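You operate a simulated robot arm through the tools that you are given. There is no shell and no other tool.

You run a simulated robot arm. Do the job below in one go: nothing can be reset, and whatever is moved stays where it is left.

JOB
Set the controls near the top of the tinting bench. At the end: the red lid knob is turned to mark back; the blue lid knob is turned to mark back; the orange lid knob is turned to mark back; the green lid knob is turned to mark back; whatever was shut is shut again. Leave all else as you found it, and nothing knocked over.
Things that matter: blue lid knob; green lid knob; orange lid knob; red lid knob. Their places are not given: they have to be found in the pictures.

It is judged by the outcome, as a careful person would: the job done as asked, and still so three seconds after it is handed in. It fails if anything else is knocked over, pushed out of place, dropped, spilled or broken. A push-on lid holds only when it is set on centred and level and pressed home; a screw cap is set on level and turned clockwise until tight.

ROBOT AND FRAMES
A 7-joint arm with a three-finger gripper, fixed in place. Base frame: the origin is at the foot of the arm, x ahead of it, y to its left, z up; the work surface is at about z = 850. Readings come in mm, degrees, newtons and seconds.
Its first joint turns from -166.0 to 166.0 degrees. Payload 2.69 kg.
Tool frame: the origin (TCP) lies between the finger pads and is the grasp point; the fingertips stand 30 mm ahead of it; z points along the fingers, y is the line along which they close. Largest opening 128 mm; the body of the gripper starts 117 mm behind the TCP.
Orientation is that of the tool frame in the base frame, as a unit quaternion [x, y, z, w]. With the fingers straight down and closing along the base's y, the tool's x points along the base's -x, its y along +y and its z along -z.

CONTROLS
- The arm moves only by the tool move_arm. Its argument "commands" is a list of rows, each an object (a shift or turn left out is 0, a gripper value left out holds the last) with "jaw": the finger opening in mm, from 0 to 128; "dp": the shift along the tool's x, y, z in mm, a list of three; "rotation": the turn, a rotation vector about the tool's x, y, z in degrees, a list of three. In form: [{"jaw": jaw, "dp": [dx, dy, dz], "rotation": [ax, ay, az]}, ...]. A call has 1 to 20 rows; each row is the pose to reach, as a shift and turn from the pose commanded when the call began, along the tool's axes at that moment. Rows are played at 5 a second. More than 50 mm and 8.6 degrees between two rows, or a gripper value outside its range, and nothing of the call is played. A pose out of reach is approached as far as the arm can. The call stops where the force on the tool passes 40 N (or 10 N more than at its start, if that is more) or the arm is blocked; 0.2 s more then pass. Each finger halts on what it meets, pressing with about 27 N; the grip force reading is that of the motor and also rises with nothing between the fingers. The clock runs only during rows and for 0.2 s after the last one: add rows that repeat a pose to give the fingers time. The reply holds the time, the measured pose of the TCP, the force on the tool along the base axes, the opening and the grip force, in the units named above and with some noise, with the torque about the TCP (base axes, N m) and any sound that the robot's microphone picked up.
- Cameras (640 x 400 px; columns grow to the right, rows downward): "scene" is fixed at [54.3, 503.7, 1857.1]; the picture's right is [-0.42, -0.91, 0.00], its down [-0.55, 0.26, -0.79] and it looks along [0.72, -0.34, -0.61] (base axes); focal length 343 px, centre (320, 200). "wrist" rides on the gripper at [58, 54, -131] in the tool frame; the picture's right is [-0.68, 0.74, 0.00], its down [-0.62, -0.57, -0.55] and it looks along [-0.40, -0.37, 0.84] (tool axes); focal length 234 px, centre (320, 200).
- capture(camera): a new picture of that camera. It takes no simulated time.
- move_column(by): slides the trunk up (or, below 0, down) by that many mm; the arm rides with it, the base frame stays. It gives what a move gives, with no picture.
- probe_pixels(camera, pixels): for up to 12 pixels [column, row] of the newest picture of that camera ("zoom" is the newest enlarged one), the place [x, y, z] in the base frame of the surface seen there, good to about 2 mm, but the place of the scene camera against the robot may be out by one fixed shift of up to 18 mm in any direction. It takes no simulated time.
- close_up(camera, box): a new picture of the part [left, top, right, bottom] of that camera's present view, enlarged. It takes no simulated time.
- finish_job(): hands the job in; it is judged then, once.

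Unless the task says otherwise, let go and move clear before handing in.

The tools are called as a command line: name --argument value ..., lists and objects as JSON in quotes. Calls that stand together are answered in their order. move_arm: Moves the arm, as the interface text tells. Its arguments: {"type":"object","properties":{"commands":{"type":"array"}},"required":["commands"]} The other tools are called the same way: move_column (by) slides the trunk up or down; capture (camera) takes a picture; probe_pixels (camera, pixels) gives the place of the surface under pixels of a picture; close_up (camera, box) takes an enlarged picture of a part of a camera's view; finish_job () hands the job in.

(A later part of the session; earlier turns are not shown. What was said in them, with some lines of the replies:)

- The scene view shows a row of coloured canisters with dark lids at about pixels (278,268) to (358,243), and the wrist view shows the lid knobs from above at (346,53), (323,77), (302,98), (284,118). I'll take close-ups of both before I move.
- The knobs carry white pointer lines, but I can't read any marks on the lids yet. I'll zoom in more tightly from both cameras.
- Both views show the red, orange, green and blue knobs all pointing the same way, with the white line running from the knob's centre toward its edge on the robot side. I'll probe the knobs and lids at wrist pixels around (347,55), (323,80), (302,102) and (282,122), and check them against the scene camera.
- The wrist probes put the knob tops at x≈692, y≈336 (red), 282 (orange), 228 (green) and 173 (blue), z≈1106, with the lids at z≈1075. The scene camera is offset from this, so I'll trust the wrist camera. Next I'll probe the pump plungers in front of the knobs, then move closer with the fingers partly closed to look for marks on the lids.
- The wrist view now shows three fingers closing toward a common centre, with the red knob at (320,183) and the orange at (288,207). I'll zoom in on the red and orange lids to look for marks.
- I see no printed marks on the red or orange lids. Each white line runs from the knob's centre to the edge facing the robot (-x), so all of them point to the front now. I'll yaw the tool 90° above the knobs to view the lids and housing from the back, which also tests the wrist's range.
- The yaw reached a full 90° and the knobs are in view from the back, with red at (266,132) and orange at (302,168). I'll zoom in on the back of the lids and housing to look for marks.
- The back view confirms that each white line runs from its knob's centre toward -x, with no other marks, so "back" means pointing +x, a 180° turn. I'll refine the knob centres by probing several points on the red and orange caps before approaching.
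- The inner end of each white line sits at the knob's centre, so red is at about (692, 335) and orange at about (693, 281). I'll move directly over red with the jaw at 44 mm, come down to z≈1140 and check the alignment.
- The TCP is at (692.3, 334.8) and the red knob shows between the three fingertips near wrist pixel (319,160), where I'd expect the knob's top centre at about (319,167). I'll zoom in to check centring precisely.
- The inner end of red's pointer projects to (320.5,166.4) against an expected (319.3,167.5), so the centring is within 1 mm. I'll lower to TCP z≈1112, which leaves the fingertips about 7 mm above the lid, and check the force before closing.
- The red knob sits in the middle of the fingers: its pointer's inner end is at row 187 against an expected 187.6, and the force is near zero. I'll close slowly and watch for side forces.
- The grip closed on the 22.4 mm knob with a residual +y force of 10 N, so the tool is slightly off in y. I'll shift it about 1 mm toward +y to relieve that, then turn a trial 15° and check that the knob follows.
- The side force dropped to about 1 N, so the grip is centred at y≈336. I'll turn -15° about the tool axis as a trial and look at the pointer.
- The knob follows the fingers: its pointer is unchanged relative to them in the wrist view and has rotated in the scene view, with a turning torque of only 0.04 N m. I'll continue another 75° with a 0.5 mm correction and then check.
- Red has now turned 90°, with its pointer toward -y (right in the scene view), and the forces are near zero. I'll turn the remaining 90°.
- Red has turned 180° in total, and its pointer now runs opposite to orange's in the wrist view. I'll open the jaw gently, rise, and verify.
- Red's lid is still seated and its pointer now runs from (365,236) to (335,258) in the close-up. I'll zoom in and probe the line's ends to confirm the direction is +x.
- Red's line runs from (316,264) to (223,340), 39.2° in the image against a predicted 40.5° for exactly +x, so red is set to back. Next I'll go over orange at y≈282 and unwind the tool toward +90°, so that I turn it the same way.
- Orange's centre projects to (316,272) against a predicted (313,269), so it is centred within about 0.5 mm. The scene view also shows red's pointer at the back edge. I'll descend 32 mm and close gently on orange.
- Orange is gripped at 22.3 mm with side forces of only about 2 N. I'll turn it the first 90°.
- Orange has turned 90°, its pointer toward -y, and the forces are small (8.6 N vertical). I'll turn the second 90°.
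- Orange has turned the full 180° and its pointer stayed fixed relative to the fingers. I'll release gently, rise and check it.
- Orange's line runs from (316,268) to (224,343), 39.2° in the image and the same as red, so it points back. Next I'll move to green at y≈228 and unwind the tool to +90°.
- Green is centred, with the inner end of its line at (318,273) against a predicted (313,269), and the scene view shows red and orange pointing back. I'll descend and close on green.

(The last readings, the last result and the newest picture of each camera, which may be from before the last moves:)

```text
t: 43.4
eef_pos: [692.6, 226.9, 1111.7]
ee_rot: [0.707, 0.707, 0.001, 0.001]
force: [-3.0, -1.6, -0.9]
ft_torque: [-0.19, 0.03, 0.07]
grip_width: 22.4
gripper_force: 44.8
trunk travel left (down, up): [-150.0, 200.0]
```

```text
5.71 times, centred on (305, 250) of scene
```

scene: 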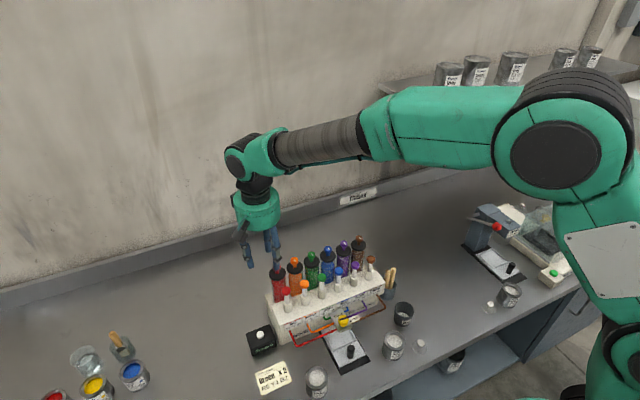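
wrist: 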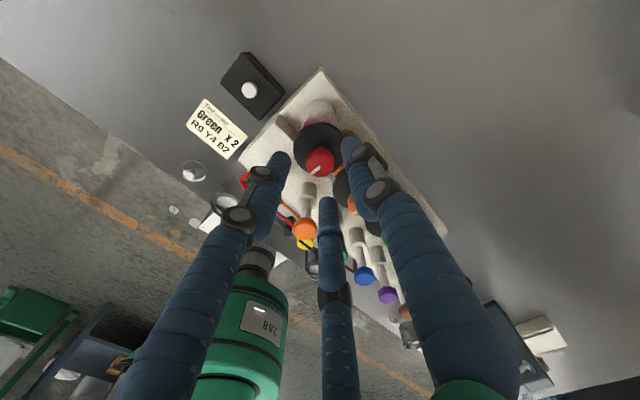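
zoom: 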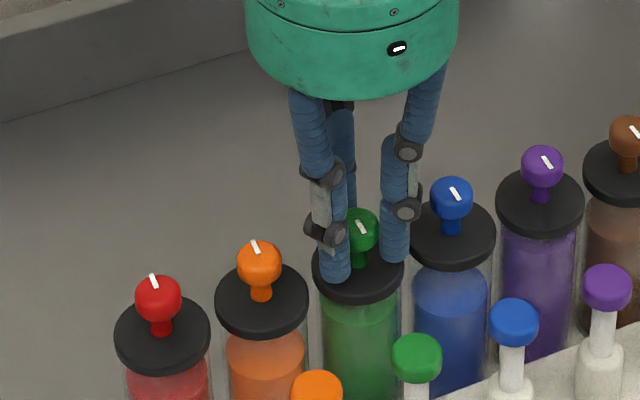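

Green is gripped at 22.4 mm with side forces of about 3 N. I'll turn it the first 90°.

move_arm --commands '[{"rotation": [0, 0, -7.5]}, {"rotation": [0, 0, -15]}, {"rotation": [0, 0, -22.5]}, {"rotation": [0, 0, -30]}, {"rotation": [0, 0, -37.5]}, {"rotation": [0, 0, -45]}, {"rotation": [0, 0, -52.5]}, {"rotation": [0, 0, -60]}, {"rotation": [0, 0, -67.5]}, {"rotation": [0, 0, -75]}, {"rotation": [0, 0, -82.5]}, {"rotation": [0, 0, -90]}, {"rotation": [0, 0, -90]}]'

close_up --camera "scene" --box '[255, 215, 355, 285]'

```text
t: 46.2
eef_pos: [691.9, 226.8, 1111.5]
ee_rot: [-0.001, 1.0, 0.0, 0.001]
force: [-1.8, -4.0, -2.0]
ft_torque: [-0.12, 0.04, 0.04]
grip_width: 22.2
gripper_force: 45.8
trunk travel left (down, up): [-150.0, 200.0]
```

```text
5.71 times, centred on (305, 250) of scene
```

zoom: 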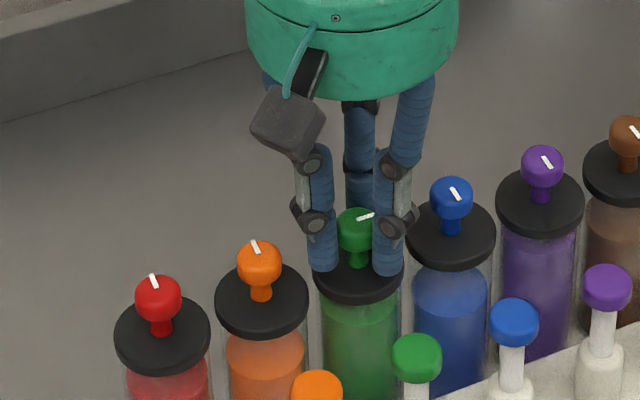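

Green has turned 90°, its pointer toward -y, with low forces. I'll turn the second 90° next.

move_arm --commands '[{"rotation": [0, 0, -7.5]}, {"rotation": [0, 0, -15]}, {"rotation": [0, 0, -22.5]}, {"rotation": [0, 0, -30]}, {"rotation": [0, 0, -37.5]}, {"rotation": [0, 0, -45]}, {"rotation": [0, 0, -52.5]}, {"rotation": [0, 0, -60]}, {"rotation": [0, 0, -67.5]}, {"rotation": [0, 0, -75]}, {"rotation": [0, 0, -82.5]}, {"rotation": [0, 0, -90]}, {"rotation": [0, 0, -90]}]'

close_up --camera "wrist" --box '[270, 110, 370, 220]'

```text
t: 49.0
eef_pos: [690.9, 227.4, 1112.4]
ee_rot: [0.707, -0.707, 0.0, 0.0]
force: [-4.1, -3.3, -2.5]
ft_torque: [-0.09, 0.2, 0.03]
grip_width: 22.2
gripper_force: 45.2
trunk travel left (down, up): [-150.0, 200.0]
```

```text
3.64 times, centred on (320, 165) of wrist
```

zoom: 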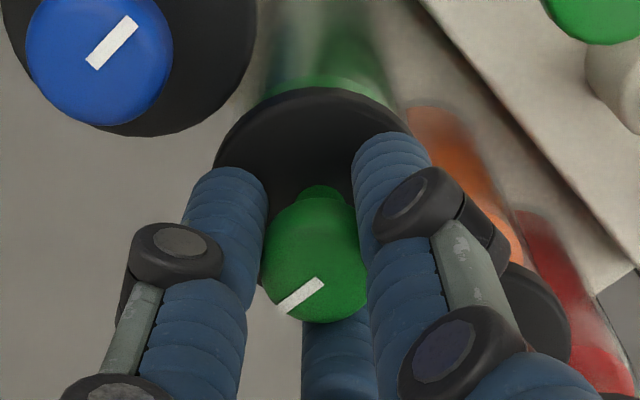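

Green has turned 180° and its pointer is opposite blue's in the wrist view. I'll release, rise and verify.

move_arm --commands '[{"jaw": 24}, {"jaw": 30}, {"jaw": 38}, {"jaw": 44}, {"jaw": 44}, {"jaw": 44, "dp": [0, 0, -15]}, {"dp": [0, 0, -32]}, {"dp": [0, 0, -32]}]'

close_up --camera "wrist" --box '[300, 140, 340, 180]'

close_up --camera "scene" --box '[255, 215, 355, 285]'

```text
t: 50.8
eef_pos: [692.5, 227.2, 1143.2]
ee_rot: [-0.707, 0.707, 0.0, 0.0]
force: [-0.8, 0.7, -0.5]
ft_torque: [0.03, -0.04, 0.02]
grip_width: 43.9
gripper_force: 0.1
trunk travel left (down, up): [-150.0, 200.0]
```

```text
10.00 times, centred on (320, 160) of wrist
```

zoom: 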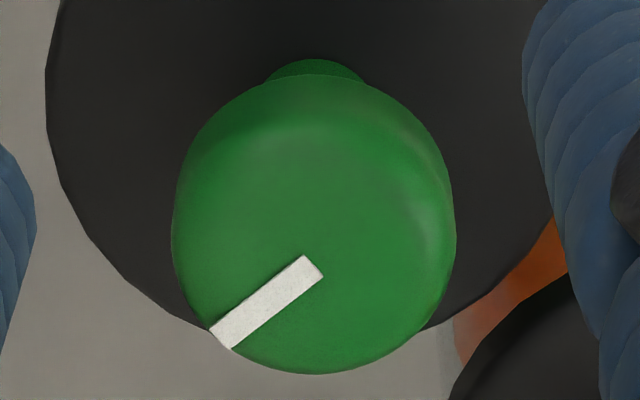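

```text
5.71 times, centred on (305, 250) of scene
```

zoom: 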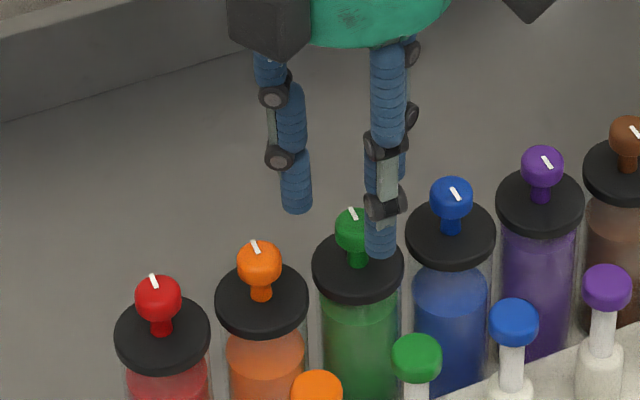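

Green's line runs from (313,265) to (220,340), about 39° in the image, so it points back like red and orange. Blue at y≈174 is next, with the tool unwound to +90° again.

move_arm --commands '[{"jaw": 44, "dp": [0, 0, -6], "rotation": [0, 0, 7.5]}, {"dp": [5, 0, -12], "rotation": [0, 0, 15]}, {"dp": [10, 0, -12], "rotation": [0, 0, 22.5]}, {"dp": [15, 0, -12], "rotation": [0, 0, 30]}, {"dp": [20, 0, -12], "rotation": [0, 0, 37.5]}, {"dp": [25, 0, -12], "rotation": [0, 0, 45]}, {"dp": [30, 0, -12], "rotation": [0, 0, 52.5]}, {"dp": [35, 0, -12], "rotation": [0, 0, 60]}, {"dp": [40, 0, -12], "rotation": [0, 0, 67.5]}, {"dp": [45, 0, -12], "rotation": [0, 0, 75]}, {"dp": [50, 0, -12], "rotation": [0, 0, 82.5]}, {"dp": [54, 0, -12], "rotation": [0, 0, 90]}, {"dp": [54, 0, -12], "rotation": [0, 0, 90]}]'

move_arm --commands '[{"rotation": [0, 0, 7.5]}, {"rotation": [0, 0, 15]}, {"rotation": [0, 0, 22.5]}, {"rotation": [0, 0, 30]}, {"rotation": [0, 0, 37.5]}, {"rotation": [0, 0, 45]}, {"rotation": [0, 0, 52.5]}, {"rotation": [0, 0, 60]}, {"rotation": [0, 0, 67.5]}, {"rotation": [0, 0, 75]}, {"rotation": [0, 0, 82.5]}, {"rotation": [0, 0, 90]}, {"dp": [0, 0, 12], "rotation": [0, 0, 90]}, {"dp": [0, 0, 12], "rotation": [0, 0, 90]}]'

close_up --camera "wrist" --box '[300, 140, 340, 180]'

close_up --camera "scene" --box '[270, 215, 370, 285]'

```text
t: 53.6
eef_pos: [692.6, 173.6, 1156.4]
ee_rot: [0.001, 1.0, -0.001, 0.0]
force: [-0.3, 0.3, 0.4]
ft_torque: [0.0, 0.01, 0.01]
grip_width: 43.7
gripper_force: 0.0
trunk travel left (down, up): [-150.0, 200.0]
```

```text
t: 56.6
eef_pos: [692.9, 172.1, 1141.7]
ee_rot: [0.708, 0.707, 0.001, 0.0]
force: [-0.2, -0.9, 0.7]
ft_torque: [0.03, 0.05, -0.01]
grip_width: 43.9
gripper_force: 0.0
trunk travel left (down, up): [-150.0, 200.0]
```

```text
10.00 times, centred on (320, 160) of wrist
```

zoom: 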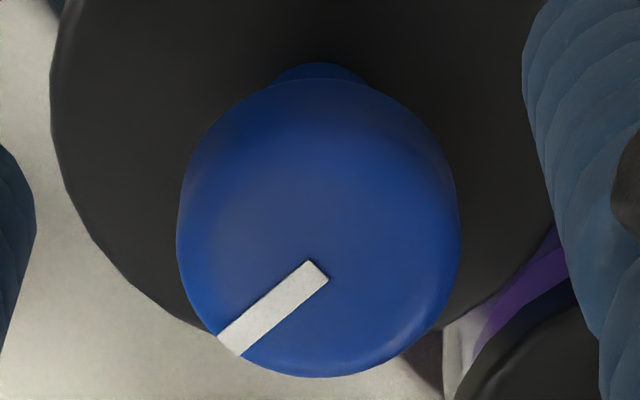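

```text
5.71 times, centred on (320, 250) of scene
```

zoom: 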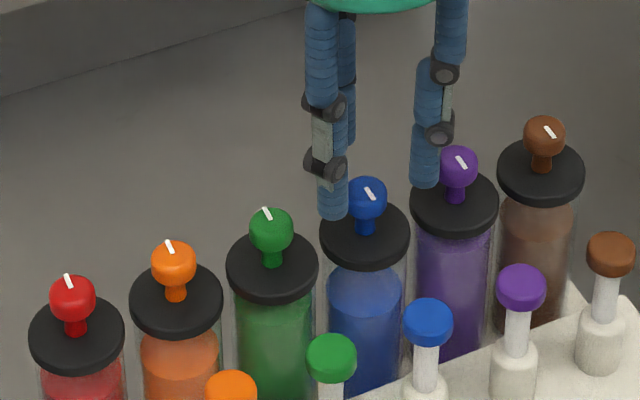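

Blue is centred, with the inner end of its line at (318,272). I'll descend and close on it.

move_arm --commands '[{"jaw": 44, "dp": [0, 0, 10]}, {"dp": [0, 0, 20]}, {"dp": [0, 0, 27]}, {"dp": [0, 0, 32]}, {"dp": [0, 0, 32]}, {"jaw": 36, "dp": [0, 0, 32]}, {"jaw": 30, "dp": [0, 0, 32]}, {"jaw": 26, "dp": [0, 0, 32]}, {"jaw": 23, "dp": [0, 0, 32]}, {"jaw": 20, "dp": [0, 0, 32]}, {"jaw": 17, "dp": [0, 0, 32]}, {"jaw": 14, "dp": [0, 0, 32]}, {"jaw": 14, "dp": [0, 0, 32]}, {"jaw": 14, "dp": [0, 0, 32]}]'

close_up --camera "scene" --box '[270, 215, 370, 285]'

```text
t: 59.6
eef_pos: [692.3, 173.3, 1110.2]
ee_rot: [0.707, 0.707, 0.0, 0.0]
force: [-2.2, 1.4, -0.7]
ft_torque: [-0.03, 0.06, 0.18]
grip_width: 22.3
gripper_force: 45.0
trunk travel left (down, up): [-150.0, 200.0]
```

```text
5.71 times, centred on (320, 250) of scene
```

zoom: 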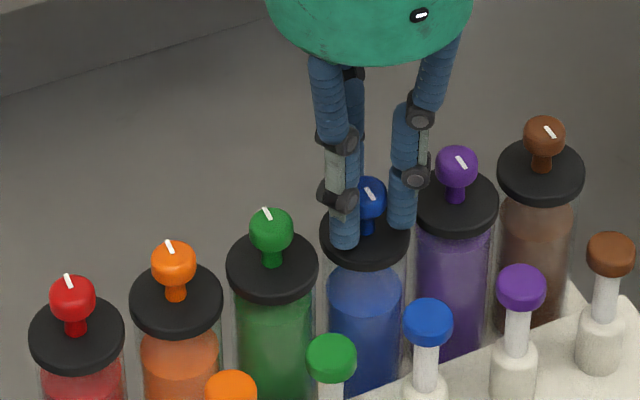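

Blue is gripped at 22.3 mm with forces of about 2 N. I'll turn it the first 90°.

move_arm --commands '[{"rotation": [0, 0, -7.5]}, {"rotation": [0, 0, -15]}, {"rotation": [0, 0, -22.5]}, {"rotation": [0, 0, -30]}, {"rotation": [0, 0, -37.5]}, {"rotation": [0, 0, -45]}, {"rotation": [0, 0, -52.5]}, {"rotation": [0, 0, -60]}, {"rotation": [0, 0, -67.5]}, {"rotation": [0, 0, -75]}, {"rotation": [0, 0, -82.5]}, {"rotation": [0, 0, -90]}, {"rotation": [0, 0, -90]}]'

close_up --camera "scene" --box '[270, 215, 370, 285]'

```text
t: 62.4
eef_pos: [691.8, 173.0, 1111.4]
ee_rot: [-0.001, 1.0, 0.0, 0.0]
force: [-4.7, 0.9, -3.7]
ft_torque: [0.08, 0.19, 0.02]
grip_width: 22.3
gripper_force: 44.7
trunk travel left (down, up): [-150.0, 200.0]
```

```text
5.71 times, centred on (320, 250) of scene
```

zoom: 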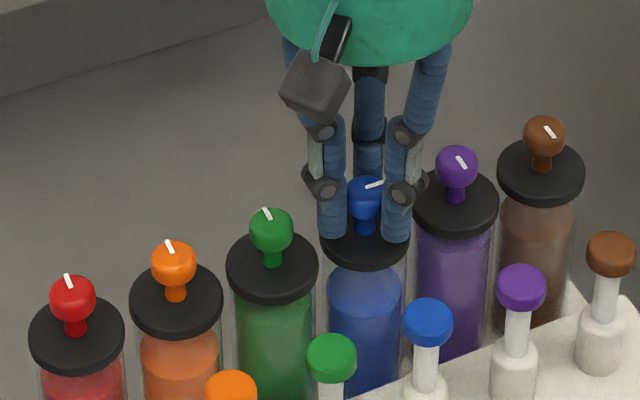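

Blue has turned 90° with low forces. I'll turn the second 90°.

move_arm --commands '[{"rotation": [0, 0, -7.5]}, {"rotation": [0, 0, -15]}, {"rotation": [0, 0, -22.5]}, {"rotation": [0, 0, -30]}, {"rotation": [0, 0, -37.5]}, {"rotation": [0, 0, -45]}, {"rotation": [0, 0, -52.5]}, {"rotation": [0, 0, -60]}, {"rotation": [0, 0, -67.5]}, {"rotation": [0, 0, -75]}, {"rotation": [0, 0, -82.5]}, {"rotation": [0, 0, -90]}, {"rotation": [0, 0, -90]}]'

close_up --camera "wrist" --box '[270, 110, 370, 220]'

```text
t: 65.2
eef_pos: [692.3, 174.4, 1111.1]
ee_rot: [0.708, -0.707, 0.0, 0.001]
force: [2.1, 1.3, -3.2]
ft_torque: [-0.01, -0.09, 0.04]
grip_width: 22.1
gripper_force: 45.3
trunk travel left (down, up): [-150.0, 200.0]
```

```text
3.64 times, centred on (320, 165) of wrist
```

zoom: 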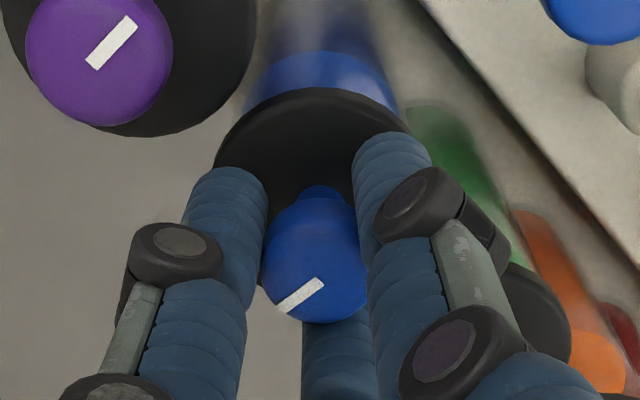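

Blue has turned 180° and its pointer is opposite purple's. I'll release it, rise and verify.

move_arm --commands '[{"jaw": 24}, {"jaw": 30}, {"jaw": 38}, {"jaw": 44}, {"jaw": 44}, {"jaw": 44, "dp": [0, 0, -15]}, {"dp": [0, 0, -32]}, {"dp": [0, 0, -32]}]'

close_up --camera "wrist" --box '[300, 140, 340, 180]'

```text
t: 67.0
eef_pos: [692.4, 173.3, 1143.6]
ee_rot: [-0.707, 0.707, 0.0, 0.001]
force: [-1.5, 0.1, 0.1]
ft_torque: [0.04, -0.04, 0.01]
grip_width: 44.0
gripper_force: 0.0
trunk travel left (down, up): [-150.0, 200.0]
```

```text
10.00 times, centred on (320, 160) of wrist
```

zoom: 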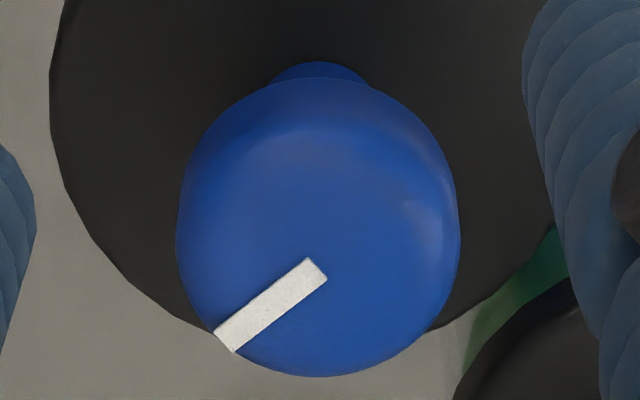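

Blue's line runs from (316,268) to (224,342), so it points back too. I'll rise clear, unwind the wrist to its starting yaw, and take overall pictures to check all six knobs and the rest of the bench.

move_arm --commands '[{"jaw": 44, "dp": [0, 0, -25]}, {"dp": [0, 0, -50], "rotation": [0, 0, 7.5]}, {"dp": [0, 0, -75], "rotation": [0, 0, 15]}, {"dp": [0, 0, -100], "rotation": [0, 0, 22.5]}, {"jaw": 60, "dp": [-10, 0, -125], "rotation": [0, 0, 30]}, {"jaw": 80, "dp": [-20, 0, -150], "rotation": [0, 0, 37.5]}, {"jaw": 100, "dp": [-30, -5, -175], "rotation": [0, 0, 45]}, {"jaw": 128, "dp": [-40, -10, -200], "rotation": [0, 0, 52.5]}, {"dp": [-50, -15, -225], "rotation": [0, 0, 60]}, {"dp": [-60, -17, -250], "rotation": [0, 0, 67.5]}, {"dp": [-70, -17, -270], "rotation": [0, 0, 75]}, {"dp": [-80, -17, -285], "rotation": [0, 0, 82.5]}, {"dp": [-84, -17, -285], "rotation": [0, 0, 90]}, {"dp": [-84, -17, -285], "rotation": [0, 0, 90]}]'

capture --camera "wrist"

capture --camera "scene"

close_up --camera "wrist" --box '[200, 0, 400, 170]'

close_up --camera "scene" --box '[240, 220, 420, 340]'

```text
t: 70.0
eef_pos: [708.4, 257.1, 1428.0]
ee_rot: [0.001, 1.0, 0.001, 0.0]
force: [-0.8, -0.5, 1.0]
ft_torque: [-0.01, -0.01, 0.0]
grip_width: 127.5
gripper_force: 0.0
trunk travel left (down, up): [-150.0, 200.0]
```

```text
taken
```

wrist: 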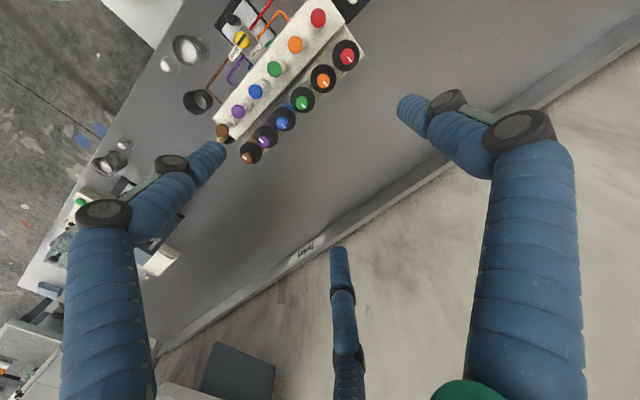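

```text
taken
```

scene: 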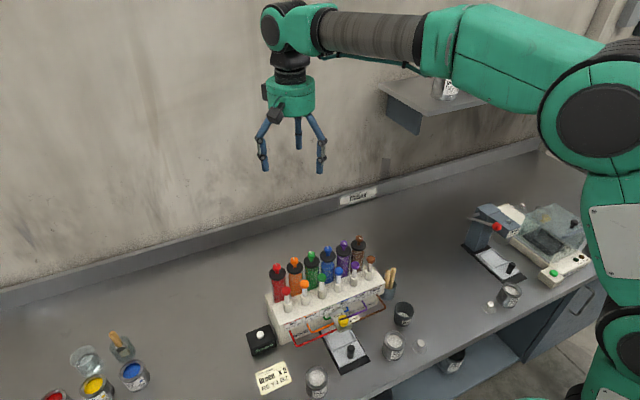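

```text
2.35 times, centred on (300, 85) of wrist
```

zoom: 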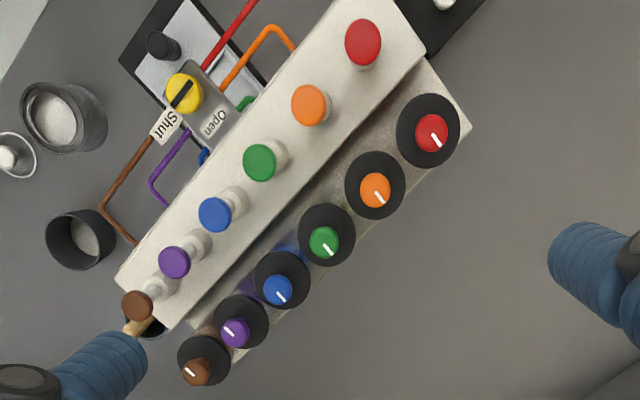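

```text
3.33 times, centred on (330, 280) of scene
```

zoom: 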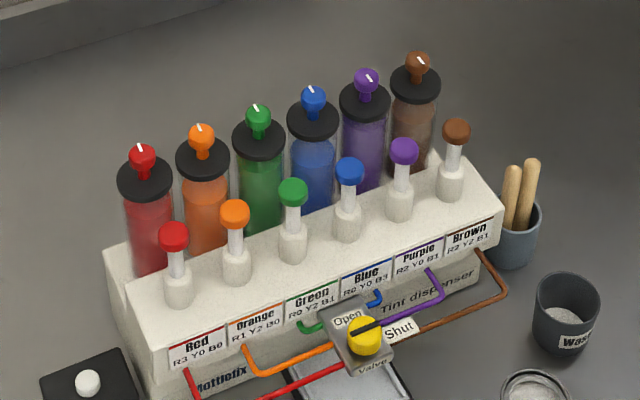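

The final views show red, orange, green and blue all pointing back, at (432,138), (378,197), (327,247) and (281,296) in the wrist close-up. Purple and brown still point front, the valve is on Shut, the lids are seated, and nothing else has moved. The arm is clear with the gripper open, so I'm handing the job in.

finish_job

```text
The job is handed in.
```

The red, orange, green and blue lid knobs are all turned to back, and the job is handed in. I found no printed mark on the lids or housing, so I took "back" as the pointer facing away from the robot, toward the wall. Each knob started facing front and was turned 180°.

In the wrist close-ups, each pointer was within a couple of degrees of straight back after I let go. All the lids stayed seated. The purple and brown knobs still point to the front, the valve is still on Shut, and nothing else on the bench moved.

The arm finished clear of the bench with the gripper open, back near where it started.
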